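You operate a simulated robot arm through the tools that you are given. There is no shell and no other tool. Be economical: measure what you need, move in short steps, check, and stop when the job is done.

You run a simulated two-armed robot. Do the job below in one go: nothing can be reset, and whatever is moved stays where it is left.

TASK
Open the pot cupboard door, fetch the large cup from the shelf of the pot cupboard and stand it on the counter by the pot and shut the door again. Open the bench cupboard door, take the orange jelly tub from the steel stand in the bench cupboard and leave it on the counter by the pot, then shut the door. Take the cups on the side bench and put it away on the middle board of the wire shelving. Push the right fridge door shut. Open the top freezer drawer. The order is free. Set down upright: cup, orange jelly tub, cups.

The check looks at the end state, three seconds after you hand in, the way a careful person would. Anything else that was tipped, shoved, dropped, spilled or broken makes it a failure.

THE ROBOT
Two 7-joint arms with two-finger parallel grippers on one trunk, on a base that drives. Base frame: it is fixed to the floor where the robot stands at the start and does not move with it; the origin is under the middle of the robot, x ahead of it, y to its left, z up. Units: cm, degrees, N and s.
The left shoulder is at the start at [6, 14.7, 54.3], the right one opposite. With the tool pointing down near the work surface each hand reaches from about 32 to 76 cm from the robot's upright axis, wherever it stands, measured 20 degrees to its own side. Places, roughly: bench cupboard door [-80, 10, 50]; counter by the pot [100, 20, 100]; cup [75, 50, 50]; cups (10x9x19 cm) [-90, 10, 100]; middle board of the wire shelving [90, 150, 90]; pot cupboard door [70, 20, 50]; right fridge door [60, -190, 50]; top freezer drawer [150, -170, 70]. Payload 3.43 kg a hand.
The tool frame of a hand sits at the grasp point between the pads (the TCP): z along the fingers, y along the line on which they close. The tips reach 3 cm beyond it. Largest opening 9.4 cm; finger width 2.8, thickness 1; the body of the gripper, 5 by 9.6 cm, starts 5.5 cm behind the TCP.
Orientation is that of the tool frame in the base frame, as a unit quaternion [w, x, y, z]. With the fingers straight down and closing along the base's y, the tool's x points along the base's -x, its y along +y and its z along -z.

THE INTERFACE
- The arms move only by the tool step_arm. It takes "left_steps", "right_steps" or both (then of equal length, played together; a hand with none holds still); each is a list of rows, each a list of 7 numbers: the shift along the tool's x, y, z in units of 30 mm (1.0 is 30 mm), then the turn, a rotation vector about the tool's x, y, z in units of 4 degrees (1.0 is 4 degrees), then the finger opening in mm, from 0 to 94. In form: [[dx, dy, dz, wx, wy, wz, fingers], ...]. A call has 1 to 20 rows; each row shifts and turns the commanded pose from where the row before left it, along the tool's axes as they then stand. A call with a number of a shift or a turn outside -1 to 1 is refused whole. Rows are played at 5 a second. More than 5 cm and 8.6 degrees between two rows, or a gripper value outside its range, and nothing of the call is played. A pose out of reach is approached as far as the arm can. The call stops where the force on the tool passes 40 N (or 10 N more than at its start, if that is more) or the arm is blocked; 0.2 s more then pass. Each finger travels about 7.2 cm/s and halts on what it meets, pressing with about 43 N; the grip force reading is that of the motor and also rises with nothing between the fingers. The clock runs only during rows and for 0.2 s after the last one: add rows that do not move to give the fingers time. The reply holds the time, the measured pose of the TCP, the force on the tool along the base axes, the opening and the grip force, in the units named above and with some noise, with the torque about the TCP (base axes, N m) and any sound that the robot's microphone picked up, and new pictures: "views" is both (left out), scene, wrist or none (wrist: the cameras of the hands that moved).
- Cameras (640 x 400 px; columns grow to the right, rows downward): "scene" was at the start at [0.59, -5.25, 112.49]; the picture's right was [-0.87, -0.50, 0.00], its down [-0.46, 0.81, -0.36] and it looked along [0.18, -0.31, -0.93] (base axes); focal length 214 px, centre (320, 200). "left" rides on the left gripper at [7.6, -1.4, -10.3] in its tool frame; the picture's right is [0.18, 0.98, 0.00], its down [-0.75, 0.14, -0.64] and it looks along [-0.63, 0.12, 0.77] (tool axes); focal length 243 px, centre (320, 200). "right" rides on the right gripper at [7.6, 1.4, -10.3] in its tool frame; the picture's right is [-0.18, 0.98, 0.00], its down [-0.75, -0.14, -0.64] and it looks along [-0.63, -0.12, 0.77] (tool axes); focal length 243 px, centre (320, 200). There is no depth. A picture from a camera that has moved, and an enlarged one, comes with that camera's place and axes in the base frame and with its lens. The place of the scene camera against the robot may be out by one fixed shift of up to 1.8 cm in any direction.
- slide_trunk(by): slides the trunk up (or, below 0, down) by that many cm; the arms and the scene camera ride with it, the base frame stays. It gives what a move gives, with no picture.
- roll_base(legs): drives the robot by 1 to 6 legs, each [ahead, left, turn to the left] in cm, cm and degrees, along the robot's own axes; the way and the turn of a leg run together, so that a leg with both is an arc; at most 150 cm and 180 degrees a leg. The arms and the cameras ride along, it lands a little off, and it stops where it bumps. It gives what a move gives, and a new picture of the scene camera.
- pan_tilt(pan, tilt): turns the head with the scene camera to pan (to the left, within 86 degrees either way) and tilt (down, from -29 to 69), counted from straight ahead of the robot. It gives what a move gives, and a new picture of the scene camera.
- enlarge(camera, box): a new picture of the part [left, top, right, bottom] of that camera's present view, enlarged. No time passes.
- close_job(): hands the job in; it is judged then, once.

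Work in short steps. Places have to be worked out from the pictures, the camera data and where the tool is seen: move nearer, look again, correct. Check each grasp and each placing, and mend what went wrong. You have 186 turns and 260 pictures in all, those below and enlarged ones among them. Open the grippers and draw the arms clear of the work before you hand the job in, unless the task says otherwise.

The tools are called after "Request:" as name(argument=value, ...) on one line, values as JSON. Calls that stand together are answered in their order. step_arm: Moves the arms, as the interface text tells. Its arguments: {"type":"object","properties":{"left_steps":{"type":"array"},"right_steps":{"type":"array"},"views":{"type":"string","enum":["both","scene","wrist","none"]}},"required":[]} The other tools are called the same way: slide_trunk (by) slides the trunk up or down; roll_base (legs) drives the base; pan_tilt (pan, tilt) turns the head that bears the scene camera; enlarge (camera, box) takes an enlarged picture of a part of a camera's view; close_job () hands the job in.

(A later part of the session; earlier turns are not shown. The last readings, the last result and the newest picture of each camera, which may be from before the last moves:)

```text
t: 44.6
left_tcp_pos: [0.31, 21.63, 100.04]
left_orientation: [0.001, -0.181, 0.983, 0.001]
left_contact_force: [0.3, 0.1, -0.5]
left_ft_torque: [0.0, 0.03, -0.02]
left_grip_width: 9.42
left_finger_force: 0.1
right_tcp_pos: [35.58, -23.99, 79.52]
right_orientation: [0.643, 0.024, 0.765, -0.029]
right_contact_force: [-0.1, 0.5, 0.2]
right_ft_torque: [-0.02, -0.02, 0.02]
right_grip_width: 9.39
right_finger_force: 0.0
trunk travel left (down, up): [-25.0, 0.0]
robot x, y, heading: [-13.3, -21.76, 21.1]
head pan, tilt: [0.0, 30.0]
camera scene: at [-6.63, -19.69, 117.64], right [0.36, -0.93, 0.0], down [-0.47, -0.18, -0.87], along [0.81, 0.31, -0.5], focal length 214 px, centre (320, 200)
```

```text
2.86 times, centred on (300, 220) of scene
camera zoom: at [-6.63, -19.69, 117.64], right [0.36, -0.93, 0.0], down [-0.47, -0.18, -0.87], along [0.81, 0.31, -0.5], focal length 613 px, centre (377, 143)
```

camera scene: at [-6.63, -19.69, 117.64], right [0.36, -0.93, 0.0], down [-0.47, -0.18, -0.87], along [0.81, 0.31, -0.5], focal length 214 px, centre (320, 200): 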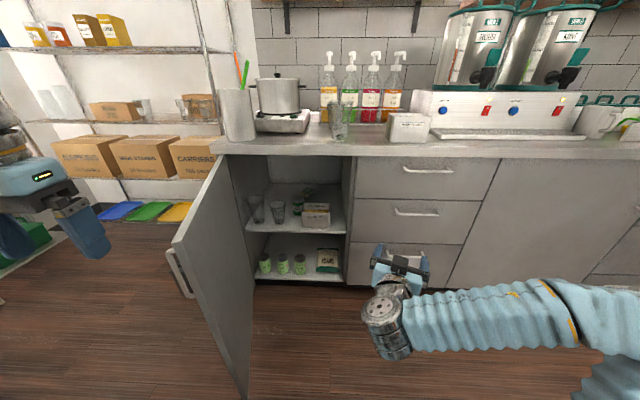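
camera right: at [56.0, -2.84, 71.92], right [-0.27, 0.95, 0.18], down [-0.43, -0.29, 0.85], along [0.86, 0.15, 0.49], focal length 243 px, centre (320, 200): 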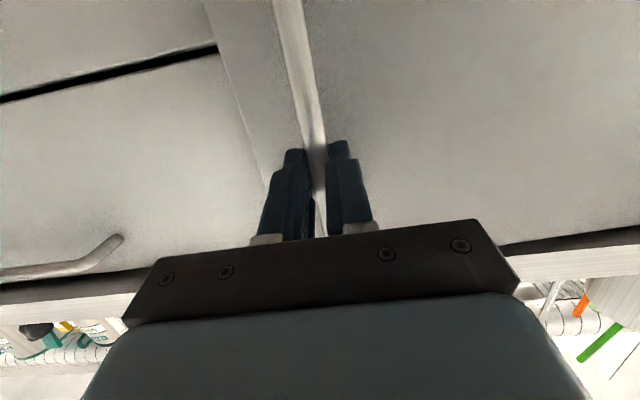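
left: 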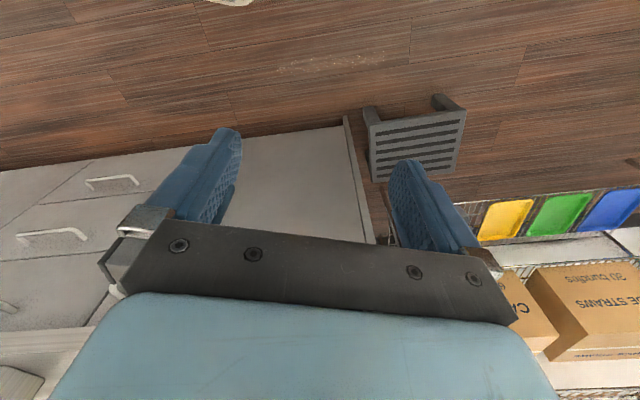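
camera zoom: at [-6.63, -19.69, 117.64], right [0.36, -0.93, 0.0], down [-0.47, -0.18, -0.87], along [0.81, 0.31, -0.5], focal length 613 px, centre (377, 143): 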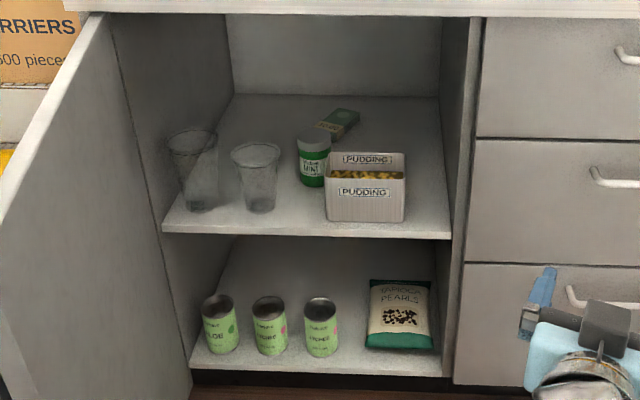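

The larger clear cup is the left one, about 79 ahead, 19 left in room terms, standing on the shelf at z≈50 close to the left wall. I pitch the right hand to 40° below level, lower it and move it left before driving nearer.

Request:
step_arm(right_steps=[[0.68, 0.8, 0.17, 0, 1, 0, 94], [0.67, 0.8, 0.22, 0, 1, 0, 94], [0.65, 0.8, 0.26, 0, 1, 0, 94], [0.63, 0.8, 0.31, 0, 1, 0, 94], [0.61, 0.8, 0.35, 0, 1, 0, 94], [0.58, 0.8, 0.39, 0, 1, 0, 94], [0.55, 0.8, 0.43, 0, 1, 0, 94], [0.54, 0.8, 0.45, 0, 0.5, 0, 94]], views="none")

Request:
roll_base(legs=[[30, 4, 0], [0, 0, 17]])

Request:
enlarge(camera="right", box=[0, 0, 640, 400])

```text
t: 46.4
left_tcp_pos: [0.22, 21.65, 100.01]
left_orientation: [0.001, -0.182, 0.983, 0.001]
left_contact_force: [0.0, -0.5, 0.7]
left_ft_torque: [0.02, -0.03, 0.02]
left_grip_width: 9.39
left_finger_force: 0.0
right_tcp_pos: [38.07, -4.98, 62.29]
right_orientation: [0.422, 0.029, 0.906, -0.021]
right_contact_force: [0.3, 0.8, 0.3]
right_ft_torque: [0.03, 0.01, 0.0]
right_grip_width: 9.42
right_finger_force: 0.1
trunk travel left (down, up): [-25.0, 0.0]
robot x, y, heading: [-13.18, -21.6, 21.1]
head pan, tilt: [0.0, 30.0]
```

```text
t: 49.5
left_tcp_pos: [14.15, 38.33, 99.95]
left_orientation: [0.002, -0.324, 0.946, 0.001]
left_contact_force: [-0.7, -0.5, 0.2]
left_ft_torque: [0.03, 0.0, -0.01]
left_grip_width: 9.39
left_finger_force: 0.1
right_tcp_pos: [58.08, 23.78, 62.39]
right_orientation: [0.422, -0.103, 0.9, 0.041]
right_contact_force: [0.0, -0.2, 0.3]
right_ft_torque: [-0.03, 0.0, -0.01]
right_grip_width: 9.42
right_finger_force: 0.1
trunk travel left (down, up): [-25.0, 0.0]
robot x, y, heading: [13.44, -7.11, 37.8]
head pan, tilt: [0.0, 30.0]
camera scene: at [19.44, -3.45, 117.63], right [0.61, -0.79, 0.0], down [-0.39, -0.31, -0.87], along [0.68, 0.53, -0.5], focal length 214 px, centre (320, 200)
```

scene: 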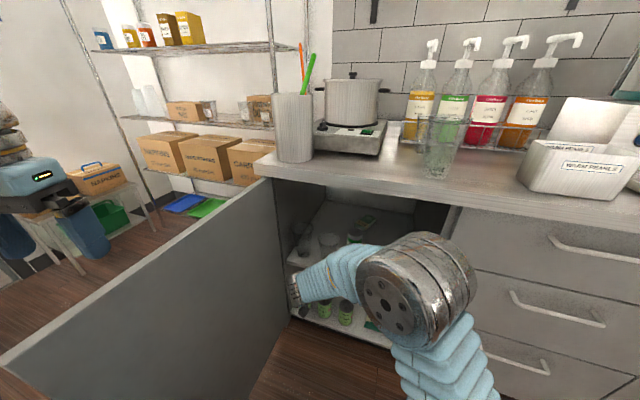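

```text
1.00 times, centred on (320, 200) of right (not enlarged: the box is as wide or as high as the picture)
camera zoom: at [45.23, 22.26, 63.03], right [-0.1, 0.99, 0.13], down [0.02, -0.13, 0.99], along [0.99, 0.1, -0.01], focal length 243 px, centre (320, 200)
```

zoom: 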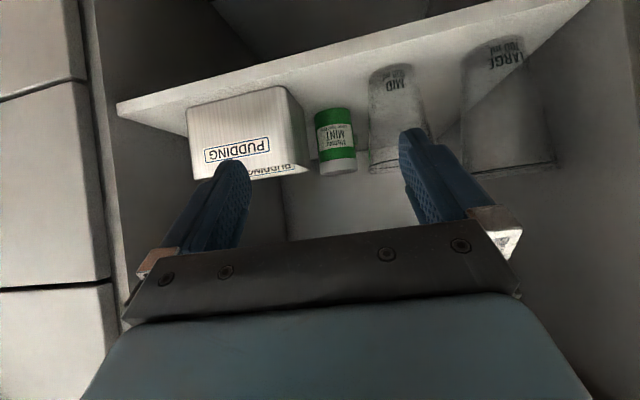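

The wrist picture shows the "LARGE" cup on the left (upside-down view) with "MID" next to it; I place its axis at about 78.5 ahead/18.3 left, rim ~z 63. The hand is aimed well, so I move it left and down in front of the large cup, with slightly narrowed opening.

Request:
step_arm(right_steps=[[0.19, 0.86, 0.16, 0, 0, 0, 88], [0.19, 0.86, 0.16, 0, 0, 0, 88], [0.19, 0.86, 0.16, 0, 0, 0, 88], [0.19, 0.86, 0.16, 0, 0, 0, 88], [0.19, 0.86, 0.16, 0, 0, 0, 88], [0.19, 0.86, 0.16, 0, 0, 0, 88]], views="wrist")

```text
t: 50.9
left_tcp_pos: [14.16, 38.35, 100.05]
left_orientation: [0.001, -0.324, 0.946, 0.001]
left_contact_force: [-0.3, -0.4, 0.9]
left_ft_torque: [0.0, 0.04, 0.0]
left_grip_width: 9.4
left_finger_force: 0.0
right_tcp_pos: [54.68, 38.93, 57.83]
right_orientation: [0.422, -0.103, 0.9, 0.042]
right_contact_force: [0.0, -0.3, 0.0]
right_ft_torque: [0.01, -0.01, -0.03]
right_grip_width: 8.8
right_finger_force: 0.0
trunk travel left (down, up): [-25.0, 0.0]
robot x, y, heading: [13.91, -6.41, 37.6]
head pan, tilt: [0.0, 30.0]
camera right: at [41.85, 37.41, 58.48], right [-0.1, 0.99, 0.13], down [0.02, -0.13, 0.99], along [0.99, 0.1, -0.01], focal length 243 px, centre (320, 200)
```

right: 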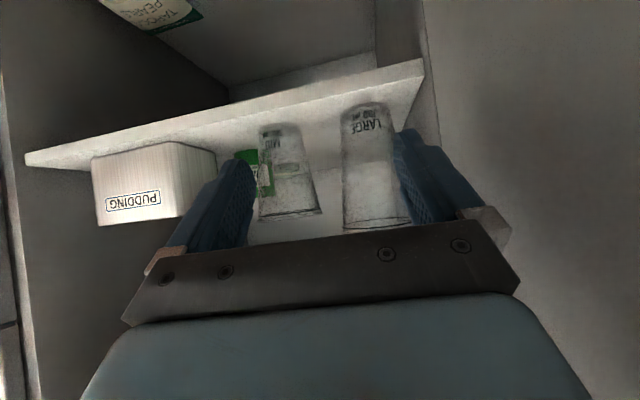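

Triangulating the two wrist views gives the cup axis at about (70.8, 47.2), z 48–62. I shift 4.5 cm left and advance part way, then look.

Request:
step_arm(right_steps=[[0.1, 0.75, 0.08, 0, 0, 0, 90], [0.1, 0.74, 0.08, 0, 0, 0, 90], [-0.61, 0, 0.72, 0, 0, 0, 90], [-0.61, 0, 0.72, 0, 0, 0, 90], [-0.61, 0, 0.72, 0, 0, 0, 90]], views="both")

```text
t: 51.5
left_tcp_pos: [14.21, 38.23, 99.99]
left_orientation: [0.002, -0.323, 0.946, 0.001]
left_contact_force: [-0.5, -0.2, 1.1]
left_ft_torque: [-0.02, 0.01, 0.0]
left_grip_width: 9.4
left_finger_force: 0.1
right_tcp_pos: [54.25, 41.91, 57.1]
right_orientation: [0.424, -0.1, 0.899, 0.03]
right_contact_force: [2.1, -27.8, 8.6]
right_ft_torque: [1.16, 0.73, 1.89]
right_grip_width: 7.38
right_finger_force: 0.1
trunk travel left (down, up): [-25.0, 0.0]
robot x, y, heading: [13.87, -7.0, 37.9]
head pan, tilt: [0.0, 30.0]
stopped in row 3 (right hand): the force on the tool passed its limit at 117 N (the readings are from after the stop); the commanded pose is now the measured one
camera scene: at [19.39, -3.72, 117.66], right [0.61, -0.79, 0.0], down [-0.39, -0.31, -0.87], along [0.68, 0.53, -0.5], focal length 214 px, centre (320, 200)
camera right: at [41.47, 40.66, 57.66], right [-0.09, 0.99, 0.11], down [0.01, -0.11, 0.99], along [1.0, 0.09, 0.0], focal length 243 px, centre (320, 200)
```

scene: 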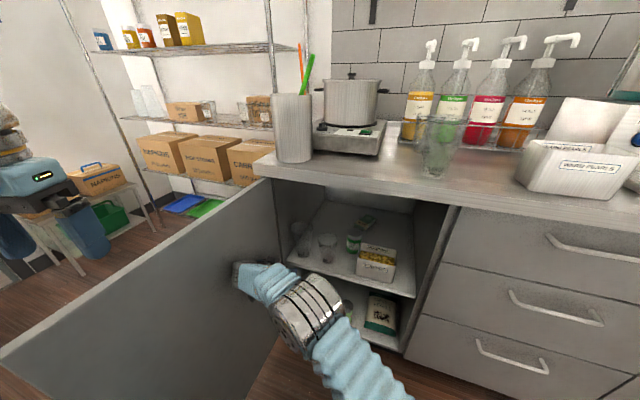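
right: 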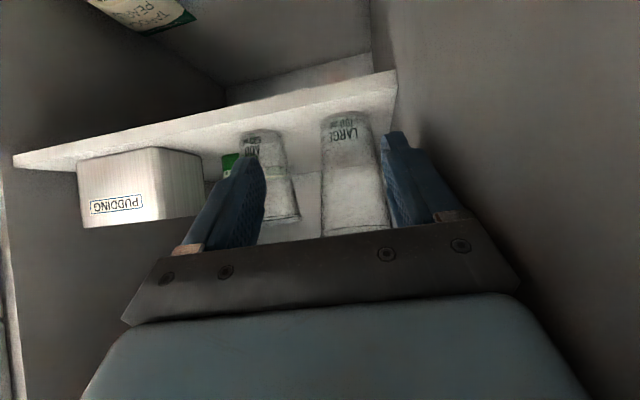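

The gripper touched the door's inner face (l≈26). I back off slightly, narrow to 84 mm and advance parallel to the side wall.

Request:
step_arm(right_steps=[[0, -0.32, 0, 0, 0, 0, 84], [0, 0, 0, 0, 0, 0, 84], [-0.54, 0.12, 0.73, 0, 0, 0, 84], [-0.54, 0.12, 0.73, 0, 0, 0, 84], [-0.54, 0.12, 0.73, 0, 0, 0, 84], [-0.54, 0.12, 0.73, 0, 0, 0, 84]], views="wrist")

```text
t: 52.9
left_tcp_pos: [14.12, 38.14, 99.93]
left_orientation: [0.001, -0.323, 0.946, 0.002]
left_contact_force: [-0.6, 0.6, -0.4]
left_ft_torque: [-0.02, 0.02, 0.0]
left_grip_width: 9.41
left_finger_force: 0.1
right_tcp_pos: [64.7, 44.83, 56.25]
right_orientation: [0.423, -0.102, 0.9, 0.032]
right_contact_force: [-0.2, -12.6, -0.9]
right_ft_torque: [0.36, -0.05, 0.91]
right_grip_width: 7.73
right_finger_force: 0.0
trunk travel left (down, up): [-25.0, 0.0]
robot x, y, heading: [13.97, -6.8, 38.0]
head pan, tilt: [0.0, 30.0]
camera right: at [51.93, 43.55, 56.92], right [-0.09, 0.99, 0.11], down [0.01, -0.11, 0.99], along [1.0, 0.09, 0.0], focal length 243 px, centre (320, 200)
```

right: 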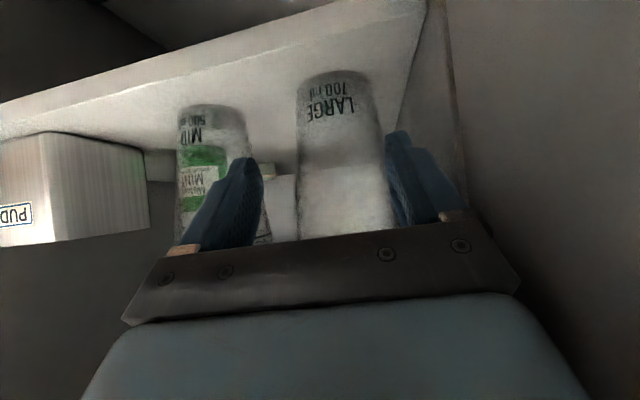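

The cup is now nearly between the fingers; the left finger slightly rubs the cabinet side. I advance the last 5.5 cm.

Request:
step_arm(right_steps=[[-0.55, 0.08, 0.7, 0, 0, 0, 84], [-0.4, 0.08, 0.52, 0, 0, 0, 84], [-0.3, 0.05, 0.38, 0, 0, 0, 84]], views="wrist")

```text
t: 53.7
left_tcp_pos: [14.19, 38.25, 99.86]
left_orientation: [0.002, -0.324, 0.946, 0.0]
left_contact_force: [0.6, 0.5, 0.0]
left_ft_torque: [0.02, 0.03, 0.01]
left_grip_width: 9.41
left_finger_force: 0.1
right_tcp_pos: [69.57, 45.84, 55.92]
right_orientation: [0.423, -0.102, 0.9, 0.031]
right_contact_force: [0.2, -0.7, 0.2]
right_ft_torque: [-0.01, -0.02, -0.03]
right_grip_width: 8.42
right_finger_force: 0.1
right hand out of reach, approached as far as the arm can: row 3
trunk travel left (down, up): [-25.0, 0.0]
robot x, y, heading: [13.75, -6.83, 37.9]
head pan, tilt: [0.0, 30.0]
camera right: at [56.8, 44.59, 56.57], right [-0.09, 0.99, 0.11], down [0.01, -0.11, 0.99], along [1.0, 0.09, 0.0], focal length 243 px, centre (320, 200)
```

right: 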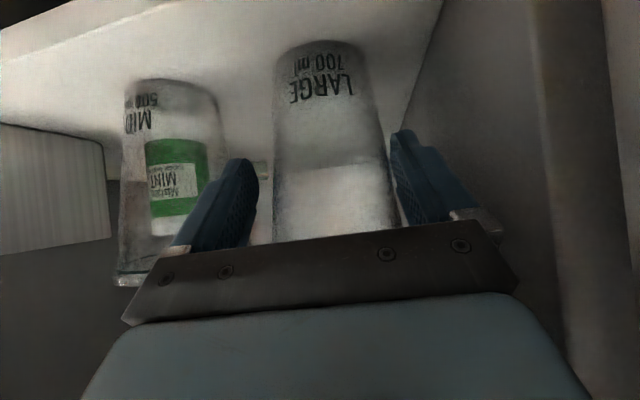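

The cup stands between the fingers. I close gently.

Request:
step_arm(right_steps=[[0, 0, 0, 0, 0, 0, 70], [0, 0, 0, 0, 0, 0, 55], [0, 0, 0, 0, 0, 0, 40], [0, 0, 0, 0, 0, 0, 40], [0, 0, 0, 0, 0, 0, 40]], views="wrist")

```text
t: 54.9
left_tcp_pos: [14.17, 38.36, 99.85]
left_orientation: [0.001, -0.325, 0.946, 0.0]
left_contact_force: [-0.7, -0.3, 0.2]
left_ft_torque: [0.0, -0.01, 0.01]
left_grip_width: 9.4
left_finger_force: 0.1
right_tcp_pos: [69.56, 46.02, 56.01]
right_orientation: [0.423, -0.102, 0.9, 0.031]
right_contact_force: [-0.5, -0.5, 0.1]
right_ft_torque: [-0.02, -0.01, -0.02]
right_grip_width: 7.04
right_finger_force: 43.3
trunk travel left (down, up): [-25.0, 0.0]
robot x, y, heading: [13.64, -6.76, 37.7]
head pan, tilt: [0.0, 30.0]
camera right: at [56.79, 44.58, 56.61], right [-0.09, 0.99, 0.11], down [0.01, -0.11, 0.99], along [1.0, 0.09, 0.0], focal length 243 px, centre (320, 200)
```

right: 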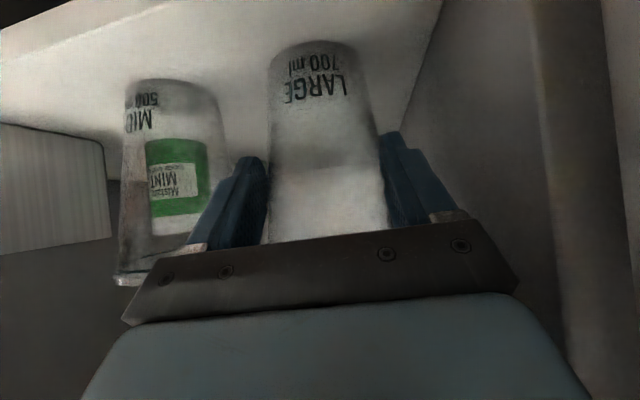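

The cup is held (7.0 cm). I lift it 3 cm and draw it straight out.

Request:
step_arm(right_steps=[[-0.38, 0, -0.32, 0, 0, 0, 40], [-0.38, 0, -0.32, 0, 0, 0, 40], [0.58, -0.13, -0.7, 0, 0, 0, 40], [0.58, -0.13, -0.7, 0, 0, 0, 40], [0.58, -0.13, -0.7, 0, 0, 0, 40], [0.58, -0.13, -0.7, 0, 0, 0, 40], [0.58, -0.14, -0.7, 0, 0, 0, 40], [0.58, -0.14, -0.7, 0, 0, 0, 40]], views="both")

```text
t: 56.7
left_tcp_pos: [14.13, 38.29, 100.12]
left_orientation: [0.002, -0.324, 0.946, 0.0]
left_contact_force: [0.7, -0.5, 0.2]
left_ft_torque: [0.03, 0.0, -0.02]
left_grip_width: 9.41
left_finger_force: 0.1
right_tcp_pos: [53.88, 40.22, 59.08]
right_orientation: [0.423, -0.102, 0.9, 0.032]
right_contact_force: [-0.3, 0.4, 0.1]
right_ft_torque: [-0.05, 0.02, -0.05]
right_grip_width: 6.78
right_finger_force: 42.7
trunk travel left (down, up): [-25.0, 0.0]
robot x, y, heading: [13.73, -6.59, 37.9]
head pan, tilt: [0.0, 30.0]
camera scene: at [19.46, -3.49, 117.63], right [0.61, -0.79, 0.0], down [-0.4, -0.31, -0.87], along [0.68, 0.53, -0.5], focal length 214 px, centre (320, 200)
camera right: at [41.09, 38.81, 59.6], right [-0.09, 0.99, 0.11], down [0.01, -0.11, 0.99], along [1.0, 0.09, 0.0], focal length 243 px, centre (320, 200)
```

scene: 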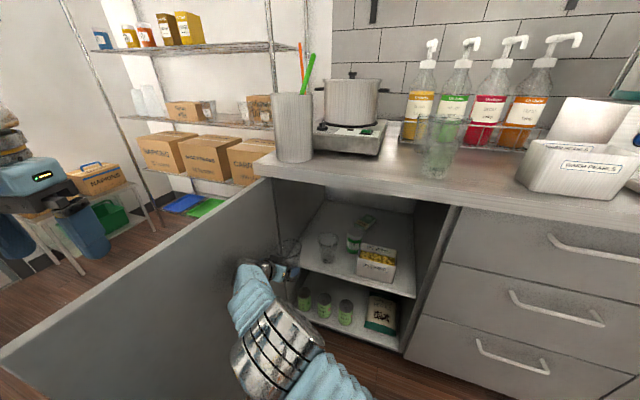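
right: 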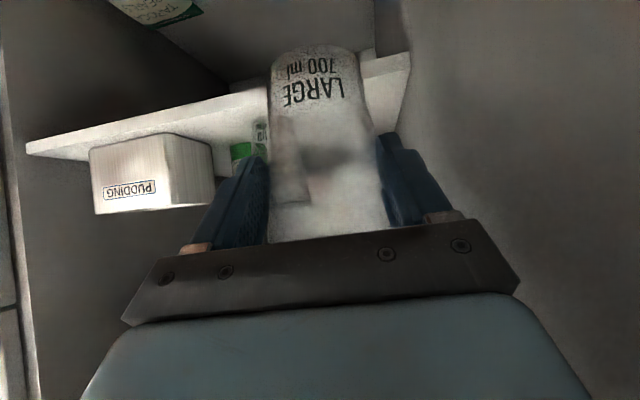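

The cup is clear of the shelf. I back the robot away 22 cm and then raise the cup above counter height.

Request:
roll_base(legs=[[-22, -6, 0]])

Request:
step_arm(right_steps=[[-0.72, 0, -0.6, 0, 0, 0, 40], [-0.72, 0, -0.6, 0, 0, 0, 40], [-0.72, 0, -0.6, 0, 0, 0, 40], [-0.72, 0, -0.6, 0, 0, 0, 40], [-0.72, 0, -0.6, 0, 0, 0, 40], [-0.72, 0, -0.6, 0, 0, 0, 40], [-0.72, 0, -0.6, 0, 0, 0, 40], [-0.72, 0, -0.6, 0, 0, 0, 40], [-0.72, 0, -0.6, 0, 0, 0, 40], [-0.72, 0, -0.6, 0, 0, 0, 40], [-0.72, 0, -0.6, 0, 0, 0, 40], [-0.72, 0, -0.6, 0, 0, 0, 40], [-0.72, 0, -0.6, 0, 0, 0, 40], [-0.72, 0, -0.6, 0, 0, 0, 40], [-0.72, 0, -0.6, 0, 0, 0, 40], [-0.72, 0, -0.6, 0, 0, 0, 40], [-0.72, 0, -0.6, 0, 0, 0, 40]], views="scene")

```text
t: 58.4
left_tcp_pos: [0.83, 20.13, 99.96]
left_orientation: [0.001, -0.323, 0.946, 0.001]
left_contact_force: [-0.5, -0.4, -0.1]
left_ft_torque: [-0.01, 0.02, 0.0]
left_grip_width: 9.39
left_finger_force: 0.1
right_tcp_pos: [40.48, 22.11, 59.03]
right_orientation: [0.423, -0.101, 0.9, 0.032]
right_contact_force: [0.7, -0.5, -0.4]
right_ft_torque: [0.0, -0.02, -0.01]
right_grip_width: 6.64
right_finger_force: 43.3
trunk travel left (down, up): [-25.0, 0.0]
robot x, y, heading: [0.58, -24.92, 37.7]
head pan, tilt: [0.0, 30.0]
camera scene: at [5.96, -21.58, 117.63], right [0.61, -0.79, 0.0], down [-0.4, -0.31, -0.87], along [0.68, 0.53, -0.5], focal length 214 px, centre (320, 200)
```

scene: 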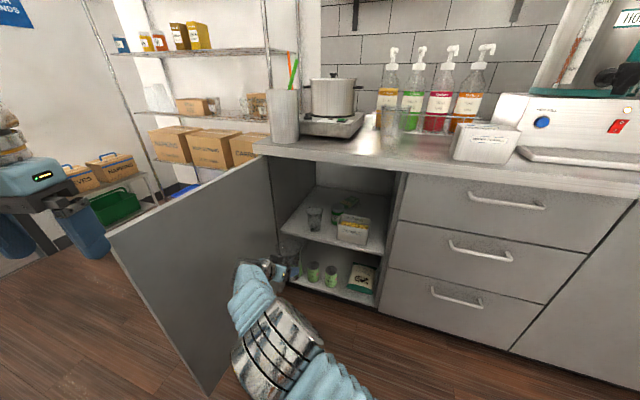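

```text
t: 62.0
left_tcp_pos: [0.73, 20.29, 99.89]
left_orientation: [0.002, -0.323, 0.946, 0.001]
left_contact_force: [0.0, 0.3, -0.4]
left_ft_torque: [-0.01, -0.04, -0.01]
left_grip_width: 9.38
left_finger_force: 0.2
right_tcp_pos: [39.79, 14.83, 100.04]
right_orientation: [0.423, -0.1, 0.9, 0.03]
right_contact_force: [0.6, 0.1, -0.3]
right_ft_torque: [-0.01, 0.01, -0.02]
right_grip_width: 6.31
right_finger_force: 43.3
right hand out of reach, approached as far as the arm can: row 11, 12, 13, 14, 15, 16, 17
trunk travel left (down, up): [-25.0, 0.0]
robot x, y, heading: [0.5, -25.21, 37.6]
head pan, tilt: [0.0, 30.0]
camera scene: at [5.95, -21.56, 117.63], right [0.61, -0.79, 0.0], down [-0.4, -0.31, -0.87], along [0.68, 0.53, -0.5], focal length 214 px, centre (320, 200)
```

scene: 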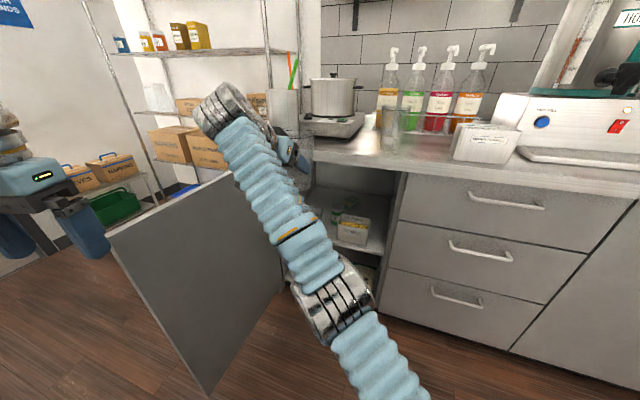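

The grip width has been shrinking (7.0→6.3), so the tapered cup may be creeping. I look at the wrist view right away.

Request:
enlarge(camera="right", box=[0, 0, 640, 400])

```text
1.00 times, centred on (320, 200) of right (not enlarged: the box is as wide or as high as the picture)
camera zoom: at [27.01, 13.54, 100.58], right [-0.09, 0.99, 0.11], down [0.01, -0.11, 0.99], along [1.0, 0.09, 0.0], focal length 243 px, centre (320, 200)
```

zoom: 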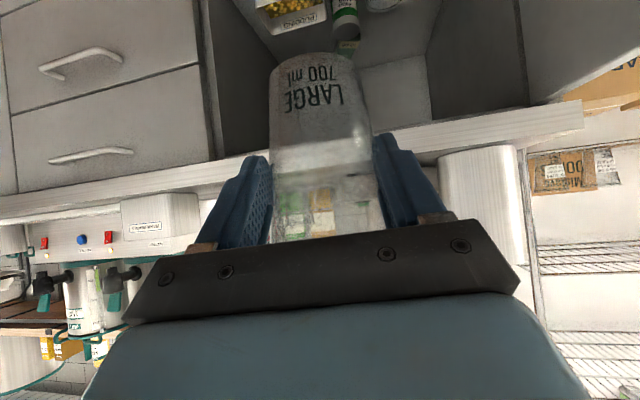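

The cup is still in place in the fingers (only a few mm up). I limit the squeeze by commanding 62 mm, and draw the hand nearer the shoulder so it can rise above counter height.

Request:
step_arm(right_steps=[[0.05, -0.7, -0.57, 0, 0, 0, 61], [0.05, -0.7, -0.57, 0, 0, 0, 61], [0.05, -0.7, -0.57, 0, 0, 0, 61], [0.05, -0.7, -0.57, 0, 0, 0, 61], [0.05, -0.7, -0.57, 0, 0, 0, 61], [0.05, -0.7, -0.57, 0, 0, 0, 61], [-0.4, 0, -0.33, 0, 0, 0, 61], [-0.4, 0, -0.33, 0, 0, 0, 61]], views="wrist")

```text
t: 63.8
left_tcp_pos: [0.72, 20.14, 99.94]
left_orientation: [0.001, -0.323, 0.946, 0.001]
left_contact_force: [0.8, -0.1, -0.8]
left_ft_torque: [-0.03, -0.01, -0.04]
left_grip_width: 9.4
left_finger_force: 0.0
right_tcp_pos: [34.11, 4.23, 110.32]
right_orientation: [0.423, -0.1, 0.9, 0.031]
right_contact_force: [0.0, -0.4, 0.2]
right_ft_torque: [0.02, 0.02, 0.01]
right_grip_width: 6.49
right_finger_force: 27.5
right hand out of reach, approached as far as the arm can: row 1, 2, 3, 4, 5, 6, 7, 8
trunk travel left (down, up): [-25.0, 0.0]
robot x, y, heading: [0.19, -24.76, 37.8]
head pan, tilt: [0.0, 30.0]
camera right: at [21.27, 2.89, 110.94], right [-0.09, 0.99, 0.11], down [0.01, -0.11, 0.99], along [1.0, 0.09, 0.0], focal length 243 px, centre (320, 200)
```

right: 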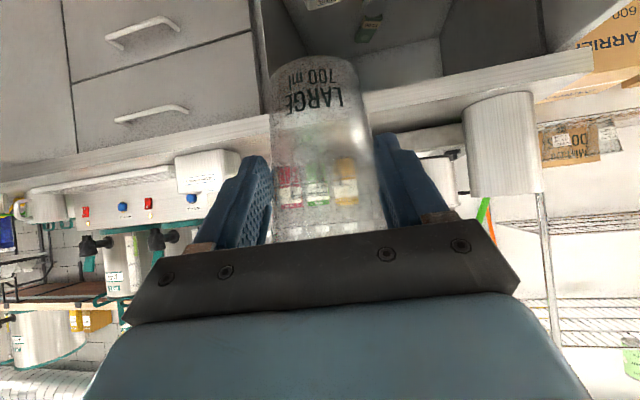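

The cup is safely above counter height (base ~z 103). I turn square to the counter, sidestep 12 cm left and drive up to it.

Request:
roll_base(legs=[[0, 0, -17.8], [0, 11, 0], [38, 0, 0]])

```text
t: 67.9
left_tcp_pos: [45.57, 41.44, 99.93]
left_orientation: [0.001, -0.176, 0.984, 0.0]
left_contact_force: [-0.4, 0.7, 0.8]
left_ft_torque: [-0.02, 0.01, -0.01]
left_grip_width: 9.38
left_finger_force: 0.0
right_tcp_pos: [72.64, 16.49, 110.39]
right_orientation: [0.423, 0.036, 0.905, -0.033]
right_contact_force: [0.6, -0.4, 0.2]
right_ft_torque: [0.01, 0.02, 0.03]
right_grip_width: 6.39
right_finger_force: 14.1
trunk travel left (down, up): [-25.0, 0.0]
robot x, y, heading: [31.82, -1.53, 20.3]
head pan, tilt: [0.0, 30.0]
camera scene: at [38.21, 0.34, 117.64], right [0.35, -0.94, 0.0], down [-0.47, -0.17, -0.87], along [0.81, 0.3, -0.5], focal length 214 px, centre (320, 200)
```

scene: 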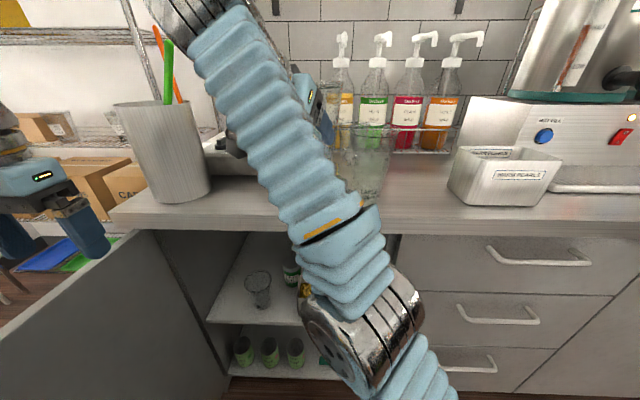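

The grip force is falling toward the set width, so I tighten to 54 mm and extend the cup forward over the counter to about 88 ahead/7 right.

Request:
step_arm(right_steps=[[0, 0, 0, 0, 0, 0, 55], [-0.51, 0.51, 0.61, 0, 0, 0, 55], [-0.51, 0.51, 0.61, 0, 0, 0, 55], [-0.51, 0.51, 0.61, 0, 0, 0, 55], [-0.51, 0.51, 0.61, 0, 0, 0, 55], [-0.51, 0.51, 0.61, 0, 0, 0, 55]], views="both")

```text
t: 69.3
left_tcp_pos: [45.6, 41.54, 99.87]
left_orientation: [0.001, -0.177, 0.984, 0.001]
left_contact_force: [-0.1, -0.2, -0.3]
left_ft_torque: [0.0, -0.03, 0.04]
left_grip_width: 9.42
left_finger_force: 0.0
right_tcp_pos: [79.59, 18.8, 106.2]
right_orientation: [0.423, 0.037, 0.905, -0.033]
right_contact_force: [-1.0, 0.2, -0.2]
right_ft_torque: [0.05, 0.01, 0.01]
right_grip_width: 5.9
right_finger_force: 43.3
right hand out of reach, approached as far as the arm can: row 2, 3, 4, 5, 6
trunk travel left (down, up): [-25.0, 0.0]
robot x, y, heading: [31.7, -1.19, 20.3]
head pan, tilt: [0.0, 30.0]
camera scene: at [38.19, 0.34, 117.64], right [0.35, -0.94, 0.0], down [-0.47, -0.17, -0.87], along [0.81, 0.3, -0.5], focal length 214 px, centre (320, 200)
camera right: at [67.03, 21.33, 106.8], right [0.21, 0.97, 0.11], down [-0.02, -0.11, 0.99], along [0.98, -0.21, 0.0], focal length 243 px, centre (320, 200)
```

scene: 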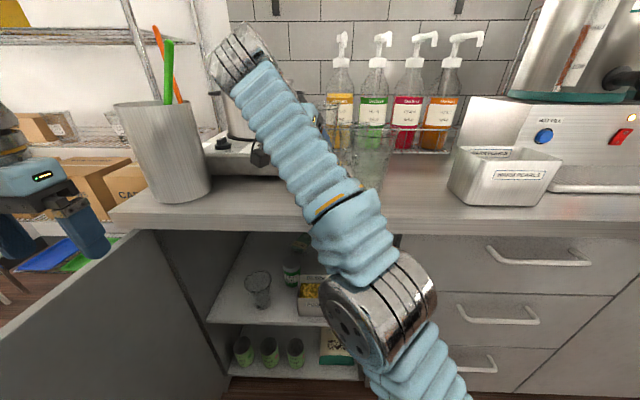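
right: 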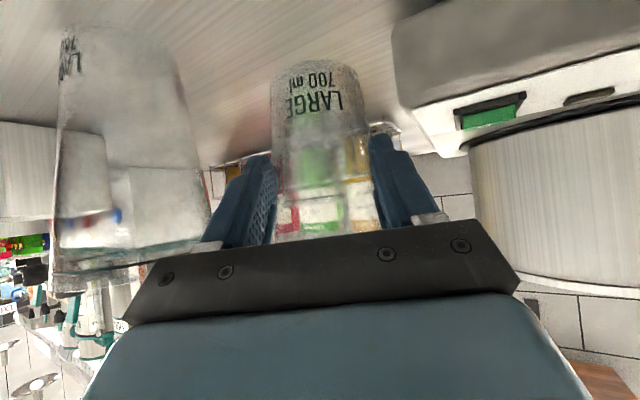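

The creeping cup needs setting down soon. I move forward 7 cm while descending 6 cm.

Request:
step_arm(right_steps=[[0.06, 0.32, 0.7, 0, 0, 0, 55], [0.06, 0.32, 0.7, 0, 0, 0, 55], [0.06, 0.32, 0.7, 0, 0, 0, 55], [0.06, 0.32, 0.7, 0, 0, 0, 55]], views="wrist")

```text
t: 70.0
left_tcp_pos: [45.62, 41.46, 100.06]
left_orientation: [0.002, -0.175, 0.985, 0.002]
left_contact_force: [-0.1, -0.6, 0.3]
left_ft_torque: [0.01, -0.04, -0.03]
left_grip_width: 9.41
left_finger_force: 0.0
right_tcp_pos: [83.25, 19.81, 103.59]
right_orientation: [0.427, 0.042, 0.903, -0.031]
right_contact_force: [4.6, -6.2, 9.9]
right_ft_torque: [0.28, -0.13, -0.17]
right_grip_width: 5.75
right_finger_force: 43.2
trunk travel left (down, up): [-25.0, 0.0]
robot x, y, heading: [31.64, -1.41, 20.5]
head pan, tilt: [0.0, 30.0]
stopped in row 3 (right hand): the force on the tool passed its limit at 60 N (the readings are from after the stop); the commanded pose is now the measured one
camera right: at [70.59, 22.5, 104.05], right [0.22, 0.97, 0.12], down [-0.03, -0.12, 0.99], along [0.98, -0.22, 0.0], focal length 243 px, centre (320, 200)
```

right: 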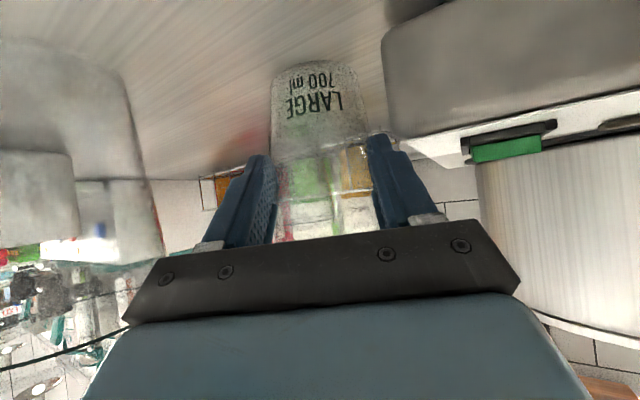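

Something stopped the descent with an upward force. I look from the scene camera closely to tell whether the cup stands on the counter.

Request:
pan_tilt(pan=-12, tilt=25)

Request:
enlarge(camera="scene", box=[130, 90, 370, 260])

```text
t: 70.8
left_tcp_pos: [45.57, 41.34, 100.09]
left_orientation: [0.002, -0.176, 0.984, 0.001]
left_contact_force: [0.3, 0.0, 0.5]
left_ft_torque: [0.02, -0.01, -0.02]
left_grip_width: 9.4
left_finger_force: 0.1
right_tcp_pos: [83.14, 19.85, 103.6]
right_orientation: [0.426, 0.042, 0.903, -0.031]
right_contact_force: [8.3, -9.7, 21.2]
right_ft_torque: [0.62, -0.32, -0.43]
right_grip_width: 5.69
right_finger_force: 42.7
trunk travel left (down, up): [-25.0, 0.0]
robot x, y, heading: [31.86, -0.98, 20.4]
head pan, tilt: [-12.0, 25.0]
camera scene: at [38.81, -1.65, 118.45], right [0.15, -0.99, 0.0], down [-0.42, -0.06, -0.91], along [0.9, 0.13, -0.42], focal length 214 px, centre (320, 200)
```

scene: 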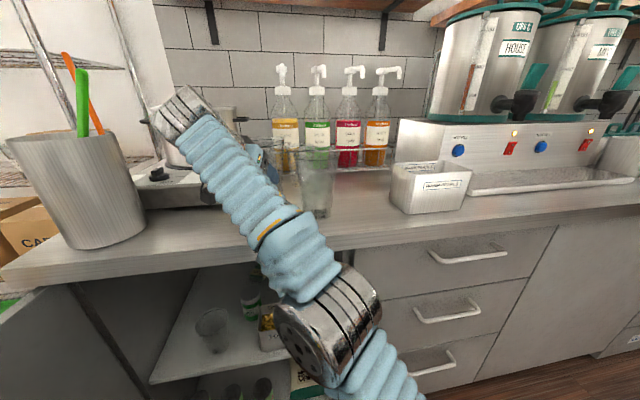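

```text
2.35 times, centred on (250, 175) of scene
camera zoom: at [38.81, -1.65, 118.45], right [0.15, -0.99, 0.0], down [-0.42, -0.06, -0.91], along [0.9, 0.13, -0.42], focal length 505 px, centre (485, 259)
```

zoom: 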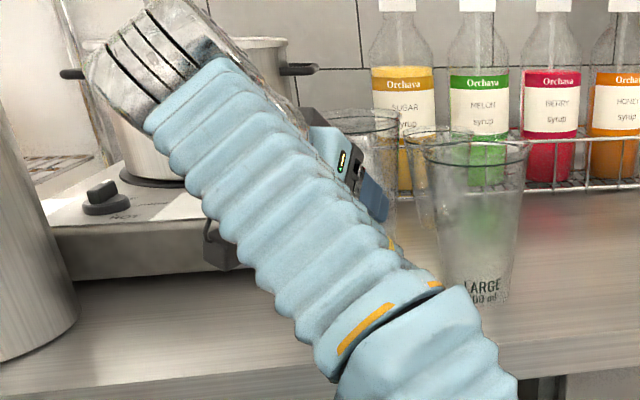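

From the earlier horizontal wrist view, the counter top works out at z≈96.5, which matches: the cup is standing on the counter. I open the fingers slowly.

Request:
step_arm(right_steps=[[0, 0, 0, 0, 0, 0, 62], [0, 0, 0, 0, 0, 0, 70], [0, 0, 0, 0, 0, 0, 80], [0, 0, 0, 0, 0, 0, 90], [0, 0, 0, 0, 0, 0, 94], [0, 0, 0, 0, 0, 0, 94]], views="wrist")

```text
t: 71.8
left_tcp_pos: [45.55, 41.17, 100.15]
left_orientation: [0.003, -0.175, 0.985, 0.003]
left_contact_force: [-1.1, 0.1, -0.8]
left_ft_torque: [0.0, 0.01, -0.01]
left_grip_width: 9.41
left_finger_force: 0.1
right_tcp_pos: [83.26, 19.18, 103.51]
right_orientation: [0.426, 0.048, 0.903, -0.035]
right_contact_force: [-4.9, -25.3, 6.3]
right_ft_torque: [-0.28, 0.05, 0.05]
right_grip_width: 7.44
right_finger_force: 0.1
trunk travel left (down, up): [-25.0, 0.0]
robot x, y, heading: [31.49, -1.58, 20.3]
head pan, tilt: [-12.0, 25.0]
stopped in row 4 (right hand): the force on the tool passed its limit at 43 N (the readings are from after the stop); the commanded pose is now the measured one
camera right: at [70.67, 21.97, 104.18], right [0.23, 0.97, 0.12], down [-0.03, -0.11, 0.99], along [0.97, -0.23, 0.0], focal length 243 px, centre (320, 200)
```

right: 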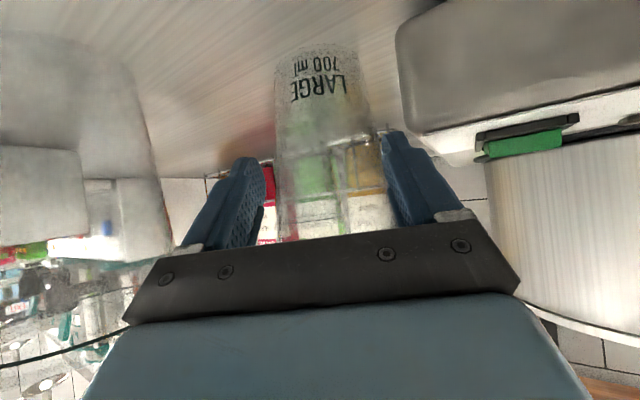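

The left finger met the stove's front corner while opening; the cup itself now stands on the counter. I ease the hand 2 mm right, then withdraw straight back along the tool's level direction, without opening further.

Request:
step_arm(right_steps=[[0, -0.06, 0, 0, 0, 0, 74], [0.2, -0.05, -0.24, 0, 0, 0, 74], [0.43, 0, -0.51, 0, 0, 0, 76], [0.43, 0, -0.51, 0, 0, 0, 84], [0.5, 0, -0.6, 0, 0, 0, 90], [0.55, 0, -0.66, 0, 0, 0, 94], [0.55, 0, -0.66, 0, 0, 0, 94]], views="both")

```text
t: 73.4
left_tcp_pos: [45.55, 41.47, 99.89]
left_orientation: [0.002, -0.175, 0.985, 0.001]
left_contact_force: [-0.5, 0.5, 0.4]
left_ft_torque: [-0.04, -0.01, -0.01]
left_grip_width: 9.4
left_finger_force: 0.1
right_tcp_pos: [70.53, 20.78, 103.54]
right_orientation: [0.424, 0.043, 0.904, -0.035]
right_contact_force: [0.3, 0.2, 0.2]
right_ft_torque: [0.04, 0.02, 0.0]
right_grip_width: 9.41
right_finger_force: 0.0
trunk travel left (down, up): [-25.0, 0.0]
robot x, y, heading: [31.62, -1.29, 20.3]
head pan, tilt: [-12.0, 25.0]
camera scene: at [38.83, -1.51, 118.43], right [0.14, -0.99, 0.0], down [-0.42, -0.06, -0.91], along [0.9, 0.13, -0.42], focal length 214 px, centre (320, 200)
camera right: at [58.08, 23.5, 104.06], right [0.22, 0.97, 0.12], down [-0.03, -0.11, 0.99], along [0.97, -0.22, 0.0], focal length 243 px, centre (320, 200)
```

scene: 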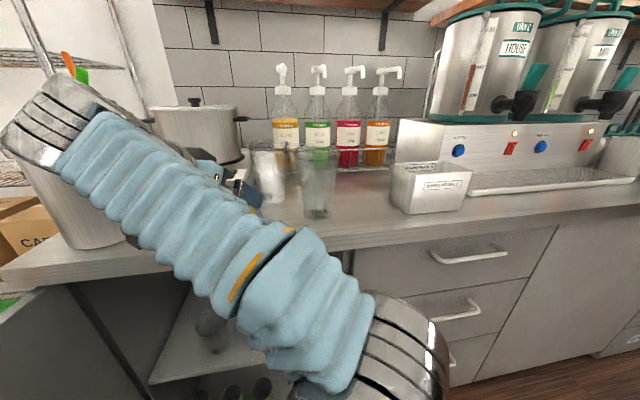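
right: 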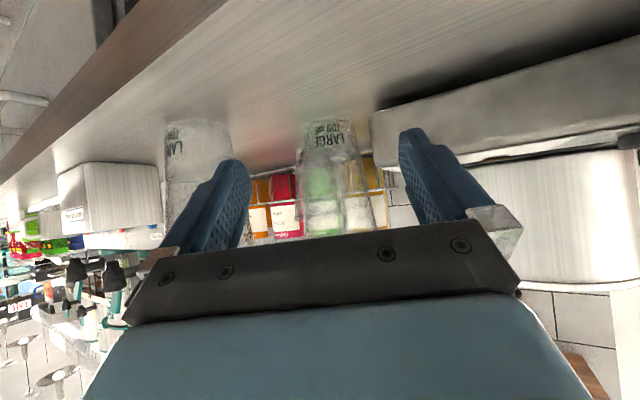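

The cup stands upright beside the stove. Next, shut the door: I back away, then bring the left hand over to the outer side of the open door.

Request:
roll_base(legs=[[-49, 0, 0], [0, 11, 0]])

Request:
pan_tilt(pan=20, tilt=35)

```text
t: 77.1
left_tcp_pos: [-4.67, 34.58, 99.87]
left_orientation: [0.001, -0.176, 0.984, 0.001]
left_contact_force: [0.6, 0.4, 0.4]
left_ft_torque: [0.05, 0.01, -0.03]
left_grip_width: 9.37
left_finger_force: 0.0
right_tcp_pos: [20.28, 13.83, 103.39]
right_orientation: [0.425, 0.042, 0.904, -0.034]
right_contact_force: [0.1, -0.6, 0.7]
right_ft_torque: [-0.01, 0.0, 0.0]
right_grip_width: 9.43
right_finger_force: 0.0
trunk travel left (down, up): [-25.0, 0.0]
robot x, y, heading: [-18.59, -8.48, 20.7]
head pan, tilt: [-12.0, 25.0]
camera scene: at [-11.51, -8.54, 118.43], right [0.15, -0.99, 0.0], down [-0.42, -0.06, -0.91], along [0.9, 0.13, -0.42], focal length 214 px, centre (320, 200)
```

scene: 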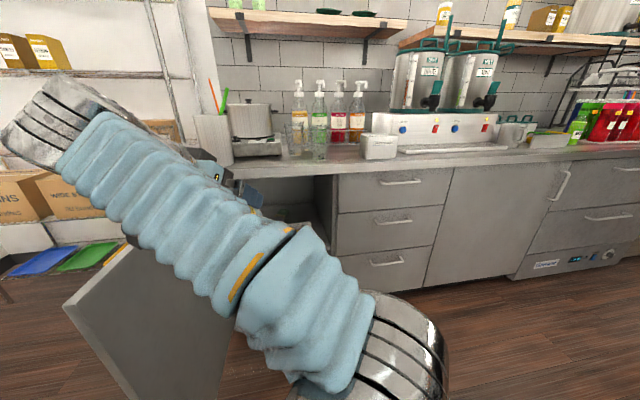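

```text
t: 78.1
left_tcp_pos: [-4.81, 34.39, 99.88]
left_orientation: [0.001, -0.176, 0.984, 0.001]
left_contact_force: [0.1, -0.4, 0.4]
left_ft_torque: [0.01, 0.0, 0.0]
left_grip_width: 9.37
left_finger_force: 0.1
right_tcp_pos: [20.26, 13.89, 103.57]
right_orientation: [0.425, 0.042, 0.904, -0.034]
right_contact_force: [-0.5, 0.6, 0.3]
right_ft_torque: [-0.01, 0.0, 0.0]
right_grip_width: 9.38
right_finger_force: 0.1
trunk travel left (down, up): [-25.0, 0.0]
robot x, y, heading: [-18.55, -8.45, 20.4]
head pan, tilt: [20.0, 35.0]
camera scene: at [-13.92, -4.17, 116.86], right [0.65, -0.76, 0.0], down [-0.44, -0.37, -0.82], along [0.62, 0.53, -0.57], focal length 214 px, centre (320, 200)
```

scene: 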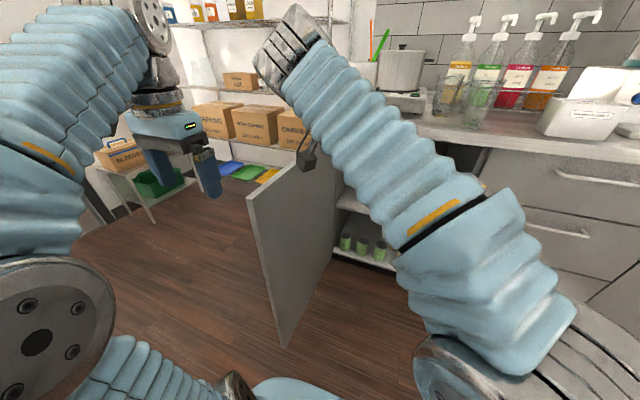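

Door tip is at about (16 ahead, 28 left). I move the left hand 6 cm left, 22 cm forward and 20 cm down to stand outside the door, fingers closed.

Request:
step_arm(left_steps=[[0, 1, 0, 0, 0, 0, 50], [0, 1, 0, 0, 0, 0, 20], [-0.95, 0, 0, 0, 0, 0, 0], [-0.95, 0, 0, 0, 0, 0, 0], [-0.95, 0, 0, 0, 0, 0, 0], [-0.95, 0, 0, 0, 0, 0, 0], [-0.95, 0, 0, 0, 0, 0, 0], [-0.95, 0, 0, 0, 0, 0, 0], [-0.95, 0, 0, 0, 0, 0, 0], [-0.95, 0, 0, 0, 0, 0, 0], [0, 0, 0.95, 0, 0, 0, 0], [0, 0, 0.95, 0, 0, 0, 0], [0, 0, 0.95, 0, 0, 0, 0], [0, 0, 0.95, 0, 0, 0, 0], [0, 0, 0.95, 0, 0, 0, 0], [0, 0, 0.95, 0, 0, 0, 0], [0, 0, 0.95, 0, 0, 0, 0]], views="scene")

```text
t: 81.7
left_tcp_pos: [5.4, 41.74, 79.4]
left_orientation: [0.007, -0.177, 0.984, 0.003]
left_contact_force: [-1.5, 0.5, 11.3]
left_ft_torque: [-0.4, -0.46, -0.08]
left_grip_width: 0.01
left_finger_force: 33.3
left hand out of reach, approached as far as the arm can: row 4, 5, 6, 7, 8, 9, 10
right_tcp_pos: [20.29, 13.8, 103.54]
right_orientation: [0.424, 0.044, 0.904, -0.037]
right_contact_force: [0.2, -0.5, -0.8]
right_ft_torque: [-0.05, 0.0, -0.03]
right_grip_width: 9.4
right_finger_force: 0.0
trunk travel left (down, up): [-25.0, 0.0]
robot x, y, heading: [-18.79, -8.61, 20.4]
head pan, tilt: [20.0, 35.0]
stopped in row 17 (left hand): the force on the tool passed its limit at 50 N (the readings are from after the stop); the commanded pose is now the measured one
camera scene: at [-13.99, -4.22, 116.88], right [0.65, -0.76, 0.0], down [-0.44, -0.37, -0.82], along [0.62, 0.53, -0.57], focal length 214 px, centre (320, 200)
```

scene: 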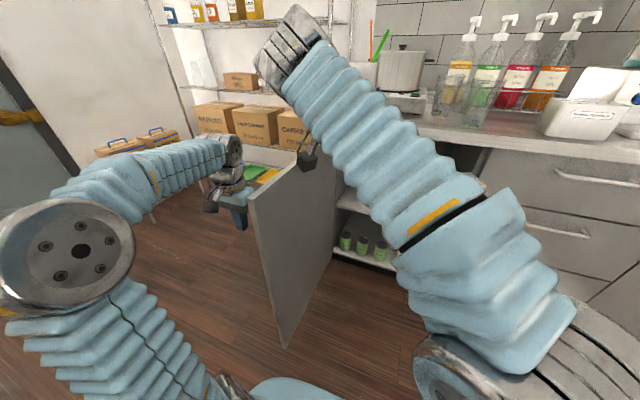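

The gripper body came to rest on the door handle's top. I raise it 1.5 cm and sweep right to push the door.

Request:
step_arm(left_steps=[[0, 0, -0.5, 0, 0, 0, 0], [0, -0.6, 0, 0, 0, 0, 0], [0, -0.6, 0, 0, 0, 0, 0], [0, -0.6, 0, 0, 0, 0, 0], [0, -0.6, 0, 0, 0, 0, 0], [0, -0.6, 0, 0, 0, 0, 0], [0, -0.6, 0, 0, 0, 0, 0], [0, -0.6, 0, 0, 0, 0, 0], [0, -0.6, 0, 0, 0, 0, 0], [0, -0.6, 0, 0, 0, 0, 0], [0, -0.6, 0, 0, 0, 0, 0], [0, -0.6, 0, 0, 0, 0, 0], [0, -0.6, 0, 0, 0, 0, 0]], views="scene")

```text
t: 84.5
left_tcp_pos: [12.87, 21.43, 80.59]
left_orientation: [0.005, -0.177, 0.984, 0.002]
left_contact_force: [-0.4, 0.5, 0.1]
left_ft_torque: [-0.01, -0.05, 0.01]
left_grip_width: 0.01
left_finger_force: 32.7
right_tcp_pos: [20.47, 13.75, 103.43]
right_orientation: [0.425, 0.042, 0.903, -0.035]
right_contact_force: [0.7, 0.6, 0.3]
right_ft_torque: [0.01, 0.02, 0.0]
right_grip_width: 9.4
right_finger_force: 0.1
trunk travel left (down, up): [-25.0, 0.0]
robot x, y, heading: [-18.94, -8.2, 20.4]
head pan, tilt: [20.0, 35.0]
camera scene: at [-13.93, -4.15, 116.86], right [0.65, -0.76, 0.0], down [-0.44, -0.37, -0.82], along [0.62, 0.53, -0.57], focal length 214 px, centre (320, 200)
```

scene: 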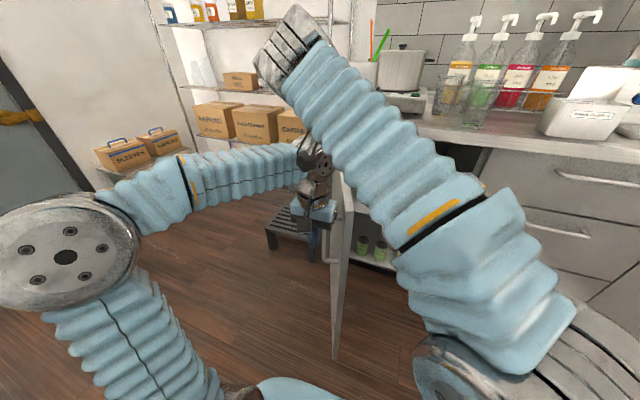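

The door swings easily. The right hand is in the left hand's way, so I move it 20 cm to the right first.

Request:
step_arm(right_steps=[[0, -1, 0, 0, 0, 0, 94], [0, -1, 0, 0, 0, 0, 94], [0, -1, 0, 0, 0, 0, 94], [0, -1, 0, 0, 0, 0, 94], [0, -1, 0, 0, 0, 0, 94], [0, -1, 0, 0, 0, 0, 94], [0, -1, 0, 0, 0, 0, 94], [0, -1, 0, 0, 0, 0, 94]], views="scene")

```text
t: 86.3
left_tcp_pos: [12.81, 21.53, 80.61]
left_orientation: [0.005, -0.176, 0.984, 0.002]
left_contact_force: [0.3, -0.7, -0.4]
left_ft_torque: [-0.02, 0.04, 0.01]
left_grip_width: 0.0
left_finger_force: 32.9
right_tcp_pos: [17.95, -10.05, 104.12]
right_orientation: [0.425, 0.042, 0.904, -0.036]
right_contact_force: [0.7, 0.4, 0.5]
right_ft_torque: [0.0, -0.02, 0.01]
right_grip_width: 9.38
right_finger_force: 0.0
trunk travel left (down, up): [-25.0, 0.0]
robot x, y, heading: [-18.94, -8.42, 20.4]
head pan, tilt: [20.0, 35.0]
camera scene: at [-13.92, -4.14, 116.86], right [0.65, -0.76, 0.0], down [-0.44, -0.37, -0.82], along [0.62, 0.53, -0.57], focal length 214 px, centre (320, 200)
```

scene: 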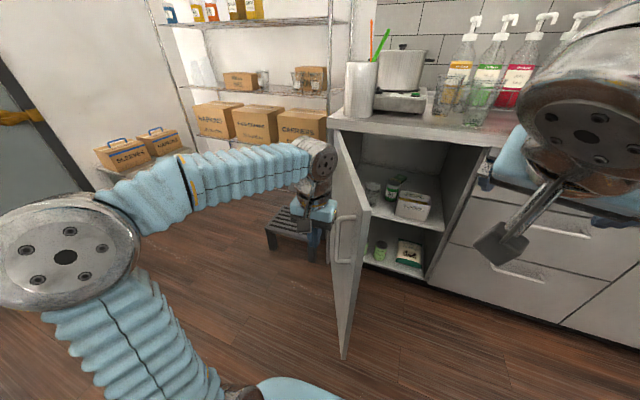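

Now I sweep the left hand on, right and forward along the door's arc.

Request:
step_arm(left_steps=[[-0.1, -0.8, 0, 0, 0, 0, 0], [-0.15, -0.8, 0, 0, 0, 0, 0], [-0.2, -0.8, 0, 0, 0, 0, 0], [-0.3, -0.8, 0, 0, 0, 0, 0], [-0.4, -0.8, 0, 0, 0, 0, 0], [-0.5, -0.8, 0, 0, 0, 0, 0], [-0.6, -0.7, 0, 0, 0, 0, 0], [-0.65, -0.65, 0, 0, 0, 0, 0], [-0.7, -0.6, 0, 0, 0, 0, 0], [-0.75, -0.5, 0, 0, 0, 0, 0]], views="scene")

```text
t: 88.5
left_tcp_pos: [32.37, 5.04, 80.79]
left_orientation: [0.003, -0.172, 0.985, 0.001]
left_contact_force: [-17.5, -31.7, -7.1]
left_ft_torque: [0.22, -0.03, -0.39]
left_grip_width: 0.0
left_finger_force: 33.0
right_tcp_pos: [17.74, -10.24, 104.16]
right_orientation: [0.426, 0.043, 0.903, -0.034]
right_contact_force: [-0.5, 0.3, 0.0]
right_ft_torque: [0.0, -0.04, -0.02]
right_grip_width: 9.38
right_finger_force: 0.0
trunk travel left (down, up): [-25.0, 0.0]
robot x, y, heading: [-18.52, -8.61, 20.3]
head pan, tilt: [20.0, 35.0]
camera scene: at [-14.06, -4.43, 116.86], right [0.65, -0.76, 0.0], down [-0.44, -0.37, -0.82], along [0.62, 0.53, -0.57], focal length 214 px, centre (320, 200)
```

scene: 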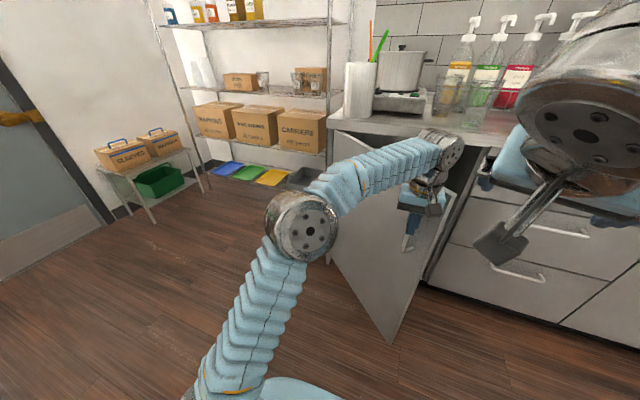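

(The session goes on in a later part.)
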